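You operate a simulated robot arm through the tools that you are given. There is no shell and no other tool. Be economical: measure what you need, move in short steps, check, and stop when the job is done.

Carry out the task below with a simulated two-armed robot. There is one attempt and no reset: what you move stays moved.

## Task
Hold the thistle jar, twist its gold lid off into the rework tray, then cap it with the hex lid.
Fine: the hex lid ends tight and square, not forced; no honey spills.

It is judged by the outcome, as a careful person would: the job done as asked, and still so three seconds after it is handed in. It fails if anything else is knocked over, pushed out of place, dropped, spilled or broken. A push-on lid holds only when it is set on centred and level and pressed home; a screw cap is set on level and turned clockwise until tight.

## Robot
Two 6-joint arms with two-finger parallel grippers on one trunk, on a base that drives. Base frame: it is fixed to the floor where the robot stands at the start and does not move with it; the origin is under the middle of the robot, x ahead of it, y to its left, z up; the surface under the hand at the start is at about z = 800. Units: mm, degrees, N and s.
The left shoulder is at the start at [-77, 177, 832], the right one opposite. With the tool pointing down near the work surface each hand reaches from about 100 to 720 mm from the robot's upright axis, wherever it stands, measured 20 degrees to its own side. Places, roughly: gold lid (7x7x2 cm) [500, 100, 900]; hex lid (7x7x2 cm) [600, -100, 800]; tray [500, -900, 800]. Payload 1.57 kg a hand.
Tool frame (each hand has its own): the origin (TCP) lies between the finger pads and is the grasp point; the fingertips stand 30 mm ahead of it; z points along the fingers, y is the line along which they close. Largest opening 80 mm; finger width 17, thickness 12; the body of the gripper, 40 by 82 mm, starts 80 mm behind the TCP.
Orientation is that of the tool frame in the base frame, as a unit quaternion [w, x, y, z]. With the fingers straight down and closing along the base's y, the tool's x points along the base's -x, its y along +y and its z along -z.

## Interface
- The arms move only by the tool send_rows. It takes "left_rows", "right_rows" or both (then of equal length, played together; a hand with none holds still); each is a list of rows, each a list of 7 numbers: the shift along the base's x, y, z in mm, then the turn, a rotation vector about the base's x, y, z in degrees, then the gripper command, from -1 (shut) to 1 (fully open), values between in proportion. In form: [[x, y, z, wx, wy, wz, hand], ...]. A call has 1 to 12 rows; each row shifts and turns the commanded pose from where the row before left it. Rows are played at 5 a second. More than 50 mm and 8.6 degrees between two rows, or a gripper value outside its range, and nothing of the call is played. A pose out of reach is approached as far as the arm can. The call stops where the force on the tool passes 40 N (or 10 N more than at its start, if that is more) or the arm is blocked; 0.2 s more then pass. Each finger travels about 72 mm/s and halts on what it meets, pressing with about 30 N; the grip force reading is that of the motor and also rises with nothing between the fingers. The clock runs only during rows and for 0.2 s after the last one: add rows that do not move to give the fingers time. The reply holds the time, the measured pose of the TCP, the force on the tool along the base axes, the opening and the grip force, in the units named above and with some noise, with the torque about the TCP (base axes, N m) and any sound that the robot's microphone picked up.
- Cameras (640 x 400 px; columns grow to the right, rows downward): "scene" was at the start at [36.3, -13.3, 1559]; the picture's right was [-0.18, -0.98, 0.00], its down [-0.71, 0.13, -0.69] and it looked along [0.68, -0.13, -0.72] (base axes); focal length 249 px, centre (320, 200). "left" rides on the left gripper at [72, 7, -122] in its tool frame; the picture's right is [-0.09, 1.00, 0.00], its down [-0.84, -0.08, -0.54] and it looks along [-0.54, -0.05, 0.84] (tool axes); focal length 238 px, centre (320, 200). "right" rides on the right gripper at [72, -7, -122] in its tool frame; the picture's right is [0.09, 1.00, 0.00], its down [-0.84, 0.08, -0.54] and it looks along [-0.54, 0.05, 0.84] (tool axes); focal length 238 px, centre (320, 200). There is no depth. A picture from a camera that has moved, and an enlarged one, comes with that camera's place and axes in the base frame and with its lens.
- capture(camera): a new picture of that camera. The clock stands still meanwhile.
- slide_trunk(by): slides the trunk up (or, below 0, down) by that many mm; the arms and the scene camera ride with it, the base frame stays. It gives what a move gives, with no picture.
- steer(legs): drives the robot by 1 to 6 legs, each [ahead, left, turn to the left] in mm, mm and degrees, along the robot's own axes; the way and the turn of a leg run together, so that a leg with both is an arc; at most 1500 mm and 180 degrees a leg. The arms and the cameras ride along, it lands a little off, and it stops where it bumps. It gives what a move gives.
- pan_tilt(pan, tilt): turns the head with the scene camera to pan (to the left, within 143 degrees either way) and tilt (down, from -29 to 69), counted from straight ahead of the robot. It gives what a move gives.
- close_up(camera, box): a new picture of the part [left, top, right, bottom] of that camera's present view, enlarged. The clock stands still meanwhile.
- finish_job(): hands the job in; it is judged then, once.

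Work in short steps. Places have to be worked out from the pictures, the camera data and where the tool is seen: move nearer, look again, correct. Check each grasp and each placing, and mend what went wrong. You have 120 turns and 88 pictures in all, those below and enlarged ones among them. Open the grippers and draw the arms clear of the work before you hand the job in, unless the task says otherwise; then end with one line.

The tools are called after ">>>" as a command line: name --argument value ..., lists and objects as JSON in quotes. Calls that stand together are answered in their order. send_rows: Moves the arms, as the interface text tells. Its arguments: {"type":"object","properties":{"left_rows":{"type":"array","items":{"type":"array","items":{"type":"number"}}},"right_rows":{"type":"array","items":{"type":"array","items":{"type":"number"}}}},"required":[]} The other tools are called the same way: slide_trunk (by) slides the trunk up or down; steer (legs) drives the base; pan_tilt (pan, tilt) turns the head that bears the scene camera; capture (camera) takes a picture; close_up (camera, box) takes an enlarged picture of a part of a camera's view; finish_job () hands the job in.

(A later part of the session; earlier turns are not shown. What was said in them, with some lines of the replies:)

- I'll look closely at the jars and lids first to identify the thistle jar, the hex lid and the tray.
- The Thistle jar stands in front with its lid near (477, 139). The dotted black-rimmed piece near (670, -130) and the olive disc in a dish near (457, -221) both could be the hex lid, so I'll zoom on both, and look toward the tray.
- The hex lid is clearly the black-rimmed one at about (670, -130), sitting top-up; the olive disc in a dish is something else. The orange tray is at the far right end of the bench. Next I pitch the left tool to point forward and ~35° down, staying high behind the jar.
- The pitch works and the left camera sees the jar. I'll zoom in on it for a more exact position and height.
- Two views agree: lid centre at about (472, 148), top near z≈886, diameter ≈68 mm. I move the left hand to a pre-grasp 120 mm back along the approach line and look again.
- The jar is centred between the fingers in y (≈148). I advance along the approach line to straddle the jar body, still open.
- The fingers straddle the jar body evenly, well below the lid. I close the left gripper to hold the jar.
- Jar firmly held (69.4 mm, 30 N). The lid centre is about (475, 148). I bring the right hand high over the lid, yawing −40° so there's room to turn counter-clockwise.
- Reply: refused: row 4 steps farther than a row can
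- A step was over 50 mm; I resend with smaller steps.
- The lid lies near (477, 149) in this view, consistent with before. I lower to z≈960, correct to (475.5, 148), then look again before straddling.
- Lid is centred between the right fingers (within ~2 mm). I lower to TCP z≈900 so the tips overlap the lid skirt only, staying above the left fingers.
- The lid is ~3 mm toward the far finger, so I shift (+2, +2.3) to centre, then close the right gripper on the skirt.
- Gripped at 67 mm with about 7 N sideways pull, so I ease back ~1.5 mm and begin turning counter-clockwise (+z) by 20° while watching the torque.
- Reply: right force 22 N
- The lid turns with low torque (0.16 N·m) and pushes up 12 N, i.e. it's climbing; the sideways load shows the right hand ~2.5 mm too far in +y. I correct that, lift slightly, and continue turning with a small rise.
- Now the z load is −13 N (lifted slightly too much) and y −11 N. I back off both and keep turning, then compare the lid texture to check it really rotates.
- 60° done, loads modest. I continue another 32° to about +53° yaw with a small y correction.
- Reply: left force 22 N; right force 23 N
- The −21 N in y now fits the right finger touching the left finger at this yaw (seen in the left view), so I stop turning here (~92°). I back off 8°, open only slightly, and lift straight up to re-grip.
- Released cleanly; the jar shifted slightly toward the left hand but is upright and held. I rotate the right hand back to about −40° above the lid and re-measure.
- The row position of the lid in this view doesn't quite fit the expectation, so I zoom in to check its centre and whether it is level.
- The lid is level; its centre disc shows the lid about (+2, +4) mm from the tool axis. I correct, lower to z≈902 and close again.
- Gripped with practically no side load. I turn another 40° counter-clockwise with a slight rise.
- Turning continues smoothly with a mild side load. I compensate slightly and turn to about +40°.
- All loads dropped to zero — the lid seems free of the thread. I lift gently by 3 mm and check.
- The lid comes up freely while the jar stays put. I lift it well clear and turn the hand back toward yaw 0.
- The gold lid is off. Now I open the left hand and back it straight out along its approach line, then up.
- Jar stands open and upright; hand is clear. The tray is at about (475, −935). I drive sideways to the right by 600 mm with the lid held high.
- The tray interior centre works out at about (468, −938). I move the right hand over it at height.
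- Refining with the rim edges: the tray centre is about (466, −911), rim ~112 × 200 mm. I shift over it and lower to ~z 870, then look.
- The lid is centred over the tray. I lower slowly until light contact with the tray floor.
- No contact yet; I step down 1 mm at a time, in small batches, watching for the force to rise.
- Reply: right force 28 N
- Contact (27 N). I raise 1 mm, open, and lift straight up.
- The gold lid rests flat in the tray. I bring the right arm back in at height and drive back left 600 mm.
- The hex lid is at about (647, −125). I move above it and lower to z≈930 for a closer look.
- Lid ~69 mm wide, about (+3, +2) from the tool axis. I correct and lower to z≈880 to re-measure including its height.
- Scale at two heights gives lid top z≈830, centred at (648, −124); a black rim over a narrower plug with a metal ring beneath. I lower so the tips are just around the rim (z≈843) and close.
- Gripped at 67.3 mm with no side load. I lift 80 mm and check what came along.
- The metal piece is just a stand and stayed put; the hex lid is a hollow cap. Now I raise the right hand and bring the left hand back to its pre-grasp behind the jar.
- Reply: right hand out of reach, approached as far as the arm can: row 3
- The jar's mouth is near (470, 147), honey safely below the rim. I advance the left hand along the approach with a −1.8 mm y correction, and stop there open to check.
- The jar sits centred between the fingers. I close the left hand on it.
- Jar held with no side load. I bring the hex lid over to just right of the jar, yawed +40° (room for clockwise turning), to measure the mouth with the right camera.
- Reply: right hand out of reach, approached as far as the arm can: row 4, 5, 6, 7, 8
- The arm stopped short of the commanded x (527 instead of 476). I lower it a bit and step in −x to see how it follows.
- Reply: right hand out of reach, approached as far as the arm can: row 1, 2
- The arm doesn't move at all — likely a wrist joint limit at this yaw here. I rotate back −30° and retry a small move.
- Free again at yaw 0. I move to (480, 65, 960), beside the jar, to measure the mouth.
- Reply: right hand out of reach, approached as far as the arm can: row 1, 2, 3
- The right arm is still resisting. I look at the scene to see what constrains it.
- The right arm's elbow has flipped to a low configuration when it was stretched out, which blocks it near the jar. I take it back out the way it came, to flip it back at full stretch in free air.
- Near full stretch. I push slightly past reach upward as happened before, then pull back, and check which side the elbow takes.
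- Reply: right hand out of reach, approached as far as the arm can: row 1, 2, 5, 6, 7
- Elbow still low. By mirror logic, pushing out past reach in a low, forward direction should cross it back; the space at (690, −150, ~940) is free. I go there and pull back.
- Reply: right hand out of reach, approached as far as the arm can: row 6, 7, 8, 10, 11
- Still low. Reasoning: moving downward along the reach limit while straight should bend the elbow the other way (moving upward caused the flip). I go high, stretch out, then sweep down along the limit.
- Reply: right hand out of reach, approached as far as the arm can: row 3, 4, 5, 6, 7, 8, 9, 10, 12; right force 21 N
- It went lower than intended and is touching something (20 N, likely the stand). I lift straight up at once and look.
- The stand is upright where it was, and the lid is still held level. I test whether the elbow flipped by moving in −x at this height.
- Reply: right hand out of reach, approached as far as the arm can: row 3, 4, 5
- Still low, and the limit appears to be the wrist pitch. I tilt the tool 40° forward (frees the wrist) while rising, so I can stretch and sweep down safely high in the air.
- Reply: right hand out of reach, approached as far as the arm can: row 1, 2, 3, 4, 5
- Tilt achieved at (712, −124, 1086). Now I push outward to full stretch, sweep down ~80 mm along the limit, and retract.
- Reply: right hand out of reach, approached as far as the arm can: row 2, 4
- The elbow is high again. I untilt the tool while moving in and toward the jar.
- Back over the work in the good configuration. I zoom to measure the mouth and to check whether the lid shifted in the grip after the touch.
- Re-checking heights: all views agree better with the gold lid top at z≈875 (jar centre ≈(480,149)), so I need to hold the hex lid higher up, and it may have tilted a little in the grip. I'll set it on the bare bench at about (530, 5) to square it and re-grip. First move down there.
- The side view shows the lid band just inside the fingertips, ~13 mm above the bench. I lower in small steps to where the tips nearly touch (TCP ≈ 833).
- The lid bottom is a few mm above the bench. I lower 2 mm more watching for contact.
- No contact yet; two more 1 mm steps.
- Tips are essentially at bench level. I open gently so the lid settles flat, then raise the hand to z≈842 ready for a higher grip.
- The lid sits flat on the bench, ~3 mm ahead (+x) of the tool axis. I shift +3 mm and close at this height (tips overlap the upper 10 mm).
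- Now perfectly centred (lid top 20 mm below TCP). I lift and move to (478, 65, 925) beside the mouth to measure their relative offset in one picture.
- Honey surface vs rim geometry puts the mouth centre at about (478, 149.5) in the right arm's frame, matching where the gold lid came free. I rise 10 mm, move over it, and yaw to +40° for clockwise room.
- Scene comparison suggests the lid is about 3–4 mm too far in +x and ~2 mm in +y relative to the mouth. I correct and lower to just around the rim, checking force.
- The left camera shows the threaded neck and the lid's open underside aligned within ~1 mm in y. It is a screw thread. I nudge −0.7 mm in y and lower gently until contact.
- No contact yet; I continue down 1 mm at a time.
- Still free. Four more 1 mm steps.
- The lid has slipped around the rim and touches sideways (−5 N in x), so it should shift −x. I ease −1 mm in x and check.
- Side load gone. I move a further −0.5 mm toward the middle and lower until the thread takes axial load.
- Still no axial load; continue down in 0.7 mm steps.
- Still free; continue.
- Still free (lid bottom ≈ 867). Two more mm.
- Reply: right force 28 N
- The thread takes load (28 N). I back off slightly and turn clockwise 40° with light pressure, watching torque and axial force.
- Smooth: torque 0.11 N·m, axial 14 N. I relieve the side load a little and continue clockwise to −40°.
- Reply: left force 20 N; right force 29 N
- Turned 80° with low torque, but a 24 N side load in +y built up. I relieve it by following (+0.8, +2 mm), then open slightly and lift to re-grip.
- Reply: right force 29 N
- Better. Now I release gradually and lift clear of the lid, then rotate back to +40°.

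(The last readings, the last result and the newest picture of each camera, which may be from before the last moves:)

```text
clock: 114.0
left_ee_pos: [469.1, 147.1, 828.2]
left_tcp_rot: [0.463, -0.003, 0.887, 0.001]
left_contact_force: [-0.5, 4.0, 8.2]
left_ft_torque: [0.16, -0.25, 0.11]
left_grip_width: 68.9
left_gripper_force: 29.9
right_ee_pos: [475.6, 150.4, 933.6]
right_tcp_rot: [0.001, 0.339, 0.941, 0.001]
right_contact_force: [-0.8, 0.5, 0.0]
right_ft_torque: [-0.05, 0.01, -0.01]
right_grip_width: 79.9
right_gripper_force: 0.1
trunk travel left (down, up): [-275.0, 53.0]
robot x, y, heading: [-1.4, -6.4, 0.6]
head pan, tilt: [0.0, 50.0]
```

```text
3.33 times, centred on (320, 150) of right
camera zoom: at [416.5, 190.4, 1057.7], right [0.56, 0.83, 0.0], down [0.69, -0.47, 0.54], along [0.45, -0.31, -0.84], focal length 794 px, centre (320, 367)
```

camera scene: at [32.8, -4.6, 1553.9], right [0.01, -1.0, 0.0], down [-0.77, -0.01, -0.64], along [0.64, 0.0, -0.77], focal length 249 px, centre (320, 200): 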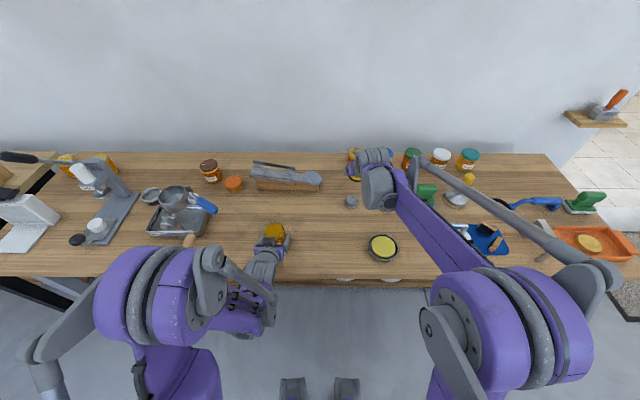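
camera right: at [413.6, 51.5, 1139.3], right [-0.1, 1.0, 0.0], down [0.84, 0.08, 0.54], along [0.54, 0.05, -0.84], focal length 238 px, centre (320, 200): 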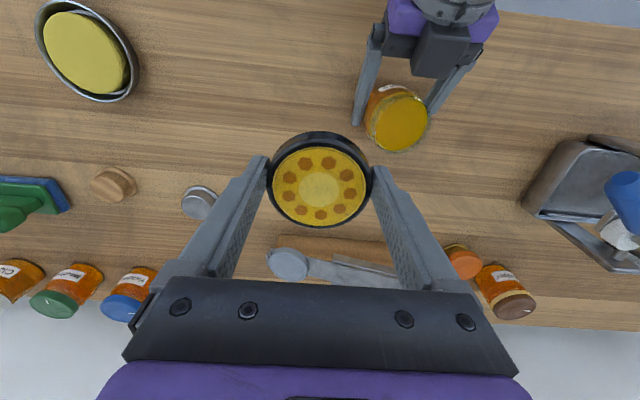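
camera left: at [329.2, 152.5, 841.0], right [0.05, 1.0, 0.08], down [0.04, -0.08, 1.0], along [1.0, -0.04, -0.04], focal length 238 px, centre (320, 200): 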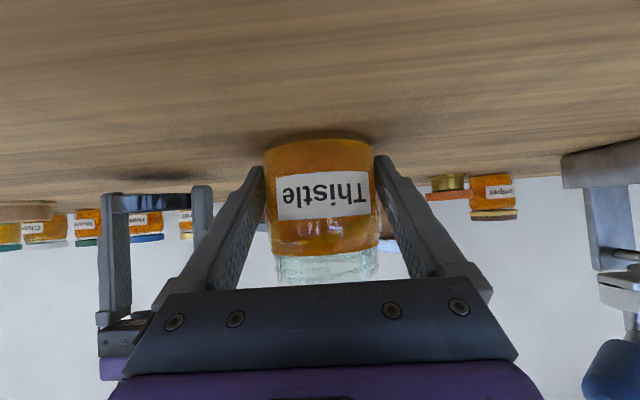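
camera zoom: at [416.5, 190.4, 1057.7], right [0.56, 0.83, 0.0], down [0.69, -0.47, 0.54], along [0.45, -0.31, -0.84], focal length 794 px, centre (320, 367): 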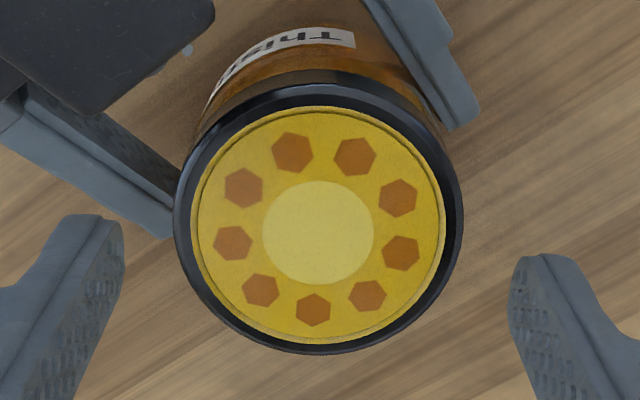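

The lid sits level on the jar and the hand is centred. I've learned the tool axis drifts about 3.4 mm in y over 80° of yaw, so I rotate to +40° with −3.4 mm y compensation, then lower and grip.

>>> send_rows --right_rows '[[0, -0.3, 2, 0, 0, 8, 1], [0, -0.3, 0, 0, 0, 8, 1], [0, -0.3, 0, 0, 0, 8, 1], [0, -0.3, 0, 0, 0, 8, 1], [0, -0.4, 0, 0, 0, 8, 1], [0, -0.4, 0, 0, 0, 8, 1], [0, -0.4, 0, 0, 0, 8, 1], [0, -0.3, 0, 0, 0, 8, 1], [0, -0.3, 0, 0, 0, 8, 1], [0, -0.4, 0, 0, 0, 8, 1], [0, 0, 0, 0, 0, 0, 1]]'

>>> send_rows --right_rows '[[0, 0, -16, 0, 0, 0, 1], [0, 0, -16, 0, 0, 0, 1], [0, 0, -2, 0, 0, 0, 0.9], [0, 0, 0, 0, 0, 0, 0.7], [0, 0, 0, 0, 0, 0, 0.3], [0, 0, 0, 0, 0, 0, -0.3], [0, 0, 0, 0, 0, 0, -1], [0, 0, 0, 0, 0, 0, -1], [0, 0, 0, 0, 0, 0, -1]]'

```text
clock: 116.4
left_ee_pos: [469.8, 146.9, 829.2]
left_tcp_rot: [0.461, -0.004, 0.887, 0.002]
left_contact_force: [2.9, 5.2, 10.6]
left_ft_torque: [0.19, -0.24, 0.1]
left_grip_width: 69.0
left_gripper_force: 30.8
right_ee_pos: [476.4, 144.1, 936.2]
right_tcp_rot: [-0.001, -0.346, 0.938, 0.0]
right_contact_force: [-0.5, -0.6, 0.4]
right_ft_torque: [-0.03, 0.01, 0.02]
right_grip_width: 80.0
right_gripper_force: 0.0
trunk travel left (down, up): [-275.0, 53.0]
robot x, y, heading: [-4.9, -6.4, 0.2]
head pan, tilt: [0.0, 50.0]
```

```text
clock: 118.4
left_ee_pos: [469.7, 147.4, 829.6]
left_tcp_rot: [0.462, -0.004, 0.887, 0.002]
left_contact_force: [0.5, 3.2, 9.2]
left_ft_torque: [0.06, -0.19, 0.11]
left_grip_width: 68.8
left_gripper_force: 30.3
right_ee_pos: [474.6, 146.1, 899.9]
right_tcp_rot: [0.0, -0.346, 0.938, 0.0]
right_contact_force: [1.6, -1.7, -0.8]
right_ft_torque: [-0.08, -0.02, -0.01]
right_grip_width: 67.2
right_gripper_force: 30.1
trunk travel left (down, up): [-275.0, 53.0]
robot x, y, heading: [-1.5, -5.0, 0.3]
head pan, tilt: [0.0, 50.0]
```

Re-gripped with almost no side load. I turn clockwise again with the y compensation, checking at 42°.

>>> send_rows --right_rows '[[0, 0.3, -0.06, 0, 0, -7, -1], [0, 0.3, -0.06, 0, 0, -7, -1], [0, 0.3, -0.06, 0, 0, -7, -1], [0, 0.3, -0.06, 0, 0, -7, -1], [0, 0.3, -0.06, 0, 0, -7, -1], [0, 0.3, -0.06, 0, 0, -7, -1]]'

```text
clock: 119.8
left_ee_pos: [468.5, 147.0, 827.6]
left_tcp_rot: [0.462, -0.003, 0.887, 0.001]
left_contact_force: [1.1, -5.5, -2.8]
left_ft_torque: [0.12, 0.18, -0.84]
left_grip_width: 69.3
left_gripper_force: 30.1
right_ee_pos: [477.5, 146.5, 901.3]
right_tcp_rot: [0.0, 0.015, 1.0, 0.001]
right_contact_force: [-0.9, 2.8, 0.8]
right_ft_torque: [0.1, 0.05, 0.78]
right_grip_width: 67.3
right_gripper_force: 29.9
trunk travel left (down, up): [-275.0, 53.0]
robot x, y, heading: [-3.7, -5.4, 0.4]
head pan, tilt: [0.0, 50.0]
```

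Torque has risen to 0.78 N·m with level, light forces — it's tightening. I add 5° and check for the plateau.

>>> send_rows --right_rows '[[0, 0.1, 0, 0, 0, -2.5, -1], [0, 0.1, 0, 0, 0, -2.5, -1], [0, 0, 0, 0, 0, 0, -1]]'

```text
clock: 120.6
left_ee_pos: [470.0, 146.6, 828.4]
left_tcp_rot: [0.462, -0.003, 0.887, 0.002]
left_contact_force: [-4.1, -5.5, -1.2]
left_ft_torque: [0.2, -0.09, -0.56]
left_grip_width: 69.3
left_gripper_force: 30.0
right_ee_pos: [477.1, 146.5, 901.5]
right_tcp_rot: [0.0, 0.058, 0.998, 0.0]
right_contact_force: [4.2, 4.9, 1.4]
right_ft_torque: [0.15, -0.19, 0.62]
right_grip_width: 66.9
right_gripper_force: 30.1
trunk travel left (down, up): [-275.0, 53.0]
robot x, y, heading: [1.2, -2.3, 0.4]
head pan, tilt: [0.0, 50.0]
```

Torque 0.62 — either still threading or a slight slip. I turn another 10° and watch.

>>> send_rows --right_rows '[[0, 0.2, 0, 0, 0, -5, -1], [0, 0.2, 0, 0, 0, -5, -1], [0, 0, 0, 0, 0, 0, -1]]'

>>> close_up --camera "right" --box '[220, 80, 420, 230]'

```text
clock: 121.4
left_ee_pos: [469.3, 148.8, 828.3]
left_tcp_rot: [0.462, -0.003, 0.887, 0.002]
left_contact_force: [-0.1, -3.8, -1.5]
left_ft_torque: [0.04, -0.03, -0.72]
left_grip_width: 68.3
left_gripper_force: 30.6
right_ee_pos: [476.8, 147.9, 902.3]
right_tcp_rot: [0.001, 0.145, 0.989, -0.001]
right_contact_force: [-0.9, 3.4, 6.8]
right_ft_torque: [0.11, -0.01, 0.76]
right_grip_width: 66.9
right_gripper_force: 30.2
trunk travel left (down, up): [-275.0, 53.0]
robot x, y, heading: [-0.5, -8.6, 0.4]
head pan, tilt: [0.0, 50.0]
```

```text
2.67 times, centred on (320, 155) of right
camera zoom: at [406.1, 162.3, 1025.5], right [0.2, 0.98, 0.0], down [0.82, -0.16, 0.54], along [0.53, -0.11, -0.84], focal length 636 px, centre (320, 320)
```

zoom: 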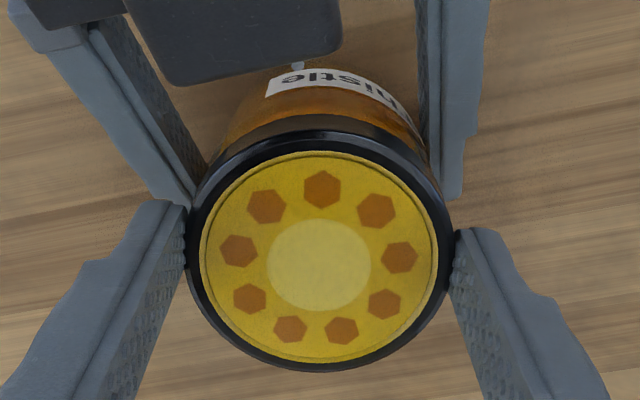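

The hexagon pattern has shifted ~20° relative to the fingers: the pads now slip at ~0.75 N·m, so the lid is tight and level, not forced. I release the right hand, lift it straight up and move it away to the right.

>>> send_rows --right_rows '[[0, 0, 0, 0, 0, 3, -1], [0, 0, 0, 0, 0, 0, 0.75], [0, 0, 0, 0, 0, 0, 0.9], [0, 0, 6, 0, 0, 0, 1], [0, 0, 15, 0, 0, 0, 1], [0, 0, 30, 0, 0, 2, 1], [0, 0, 40, 0, 0, 4, 1], [0, -20, 40, 0, 0, 4, 1], [0, -40, 20, 0, 0, 4, 1], [0, -45, 10, 0, 0, 0, 1], [0, -45, 0, 0, 0, 0, 1], [0, -45, 0, 0, 0, 0, 1]]'

```text
clock: 124.0
left_ee_pos: [468.3, 146.5, 828.6]
left_tcp_rot: [0.462, -0.004, 0.887, 0.002]
left_contact_force: [-1.2, -1.2, 1.6]
left_ft_torque: [-0.01, -0.09, 0.03]
left_grip_width: 68.5
left_gripper_force: 29.9
right_ee_pos: [475.1, -48.3, 1064.2]
right_tcp_rot: [0.0, -0.004, 1.0, 0.0]
right_contact_force: [0.4, -0.1, 0.2]
right_ft_torque: [-0.02, -0.03, 0.01]
right_grip_width: 79.7
right_gripper_force: 0.1
trunk travel left (down, up): [-275.0, 53.0]
robot x, y, heading: [-4.4, -7.3, 0.4]
head pan, tilt: [0.0, 50.0]
```

The right hand is clear. Now I open the left hand and back it out along its approach line.

>>> send_rows --left_rows '[[0, 0, 0, 0, 0, 0, 0.75], [0, 0, 0, 0, 0, 0, 0.9], [0, 0, 0, 0, 0, 0, 1], [0, 0, 0, 0, 0, 0, 1], [-16, 0, 11.5, 0, 0, 0, 1], [-24.5, 0, 17, 0, 0, 0, 1], [-24.5, 0, 17, 0, 0, 0, 1], [-24.5, 0, 17, 0, 0, 0, 1], [-24.5, 0, 17, 0, 0, 0, 1], [0, 0, 40, 0, 0, 0, 1], [0, 0, 40, 0, 0, 0, 1]]'

>>> close_up --camera "scene" --box '[214, 180, 374, 270]'

```text
clock: 126.4
left_ee_pos: [353.0, 145.4, 990.1]
left_tcp_rot: [0.461, -0.003, 0.887, 0.002]
left_contact_force: [-0.6, 0.1, -0.1]
left_ft_torque: [-0.01, 0.01, 0.01]
left_grip_width: 80.3
left_gripper_force: 0.0
right_ee_pos: [475.6, -47.2, 1063.0]
right_tcp_rot: [-0.001, -0.004, 1.0, 0.0]
right_contact_force: [-0.4, -0.1, -0.2]
right_ft_torque: [0.02, 0.02, -0.04]
right_grip_width: 79.7
right_gripper_force: 0.0
trunk travel left (down, up): [-275.0, 53.0]
robot x, y, heading: [-2.7, -11.2, 0.4]
head pan, tilt: [0.0, 50.0]
```

```text
4.00 times, centred on (294, 225) of scene
camera zoom: at [31.2, -4.5, 1553.9], right [0.01, -1.0, 0.0], down [-0.77, -0.01, -0.64], along [0.64, 0.0, -0.77], focal length 994 px, centre (424, 100)
```

zoom: 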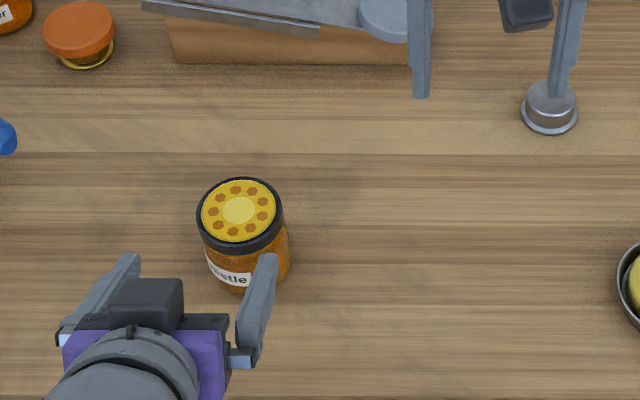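

Jar upright with the hex lid on. One side check with the left camera for squareness.

>>> close_up --camera "left" --box '[260, 20, 388, 120]'

```text
4.00 times, centred on (324, 70) of left
camera zoom: at [212.6, 151.0, 1001.9], right [0.05, 1.0, 0.08], down [0.04, -0.08, 1.0], along [1.0, -0.04, -0.04], focal length 953 px, centre (304, 720)
```

zoom: 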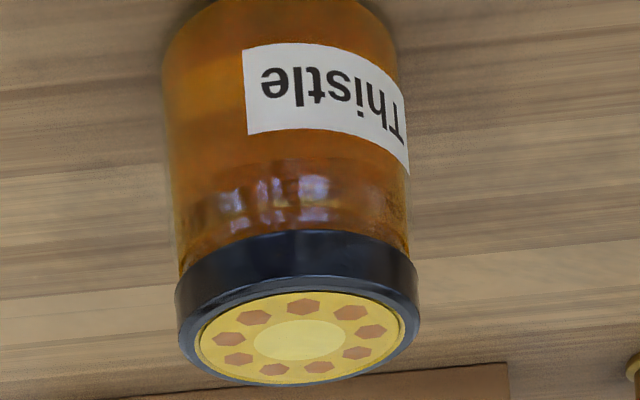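

The lid sits square with no gap, the jar is upright and clean, the gold lid is in the tray, and both hands are open and clear. I hand the job in.

>>> finish_job

```text
The job is handed in.
```

The thistle jar's gold lid is off and lying in the orange tray. The jar is capped with the hex lid, which sits level and was turned until the grip slipped at about 0.75 N·m. The jar turned slightly in the left hand as the lid tightened, and I saw no honey spilled. While repositioning, the hex lid briefly touched its metal stand, which stayed upright and in place.
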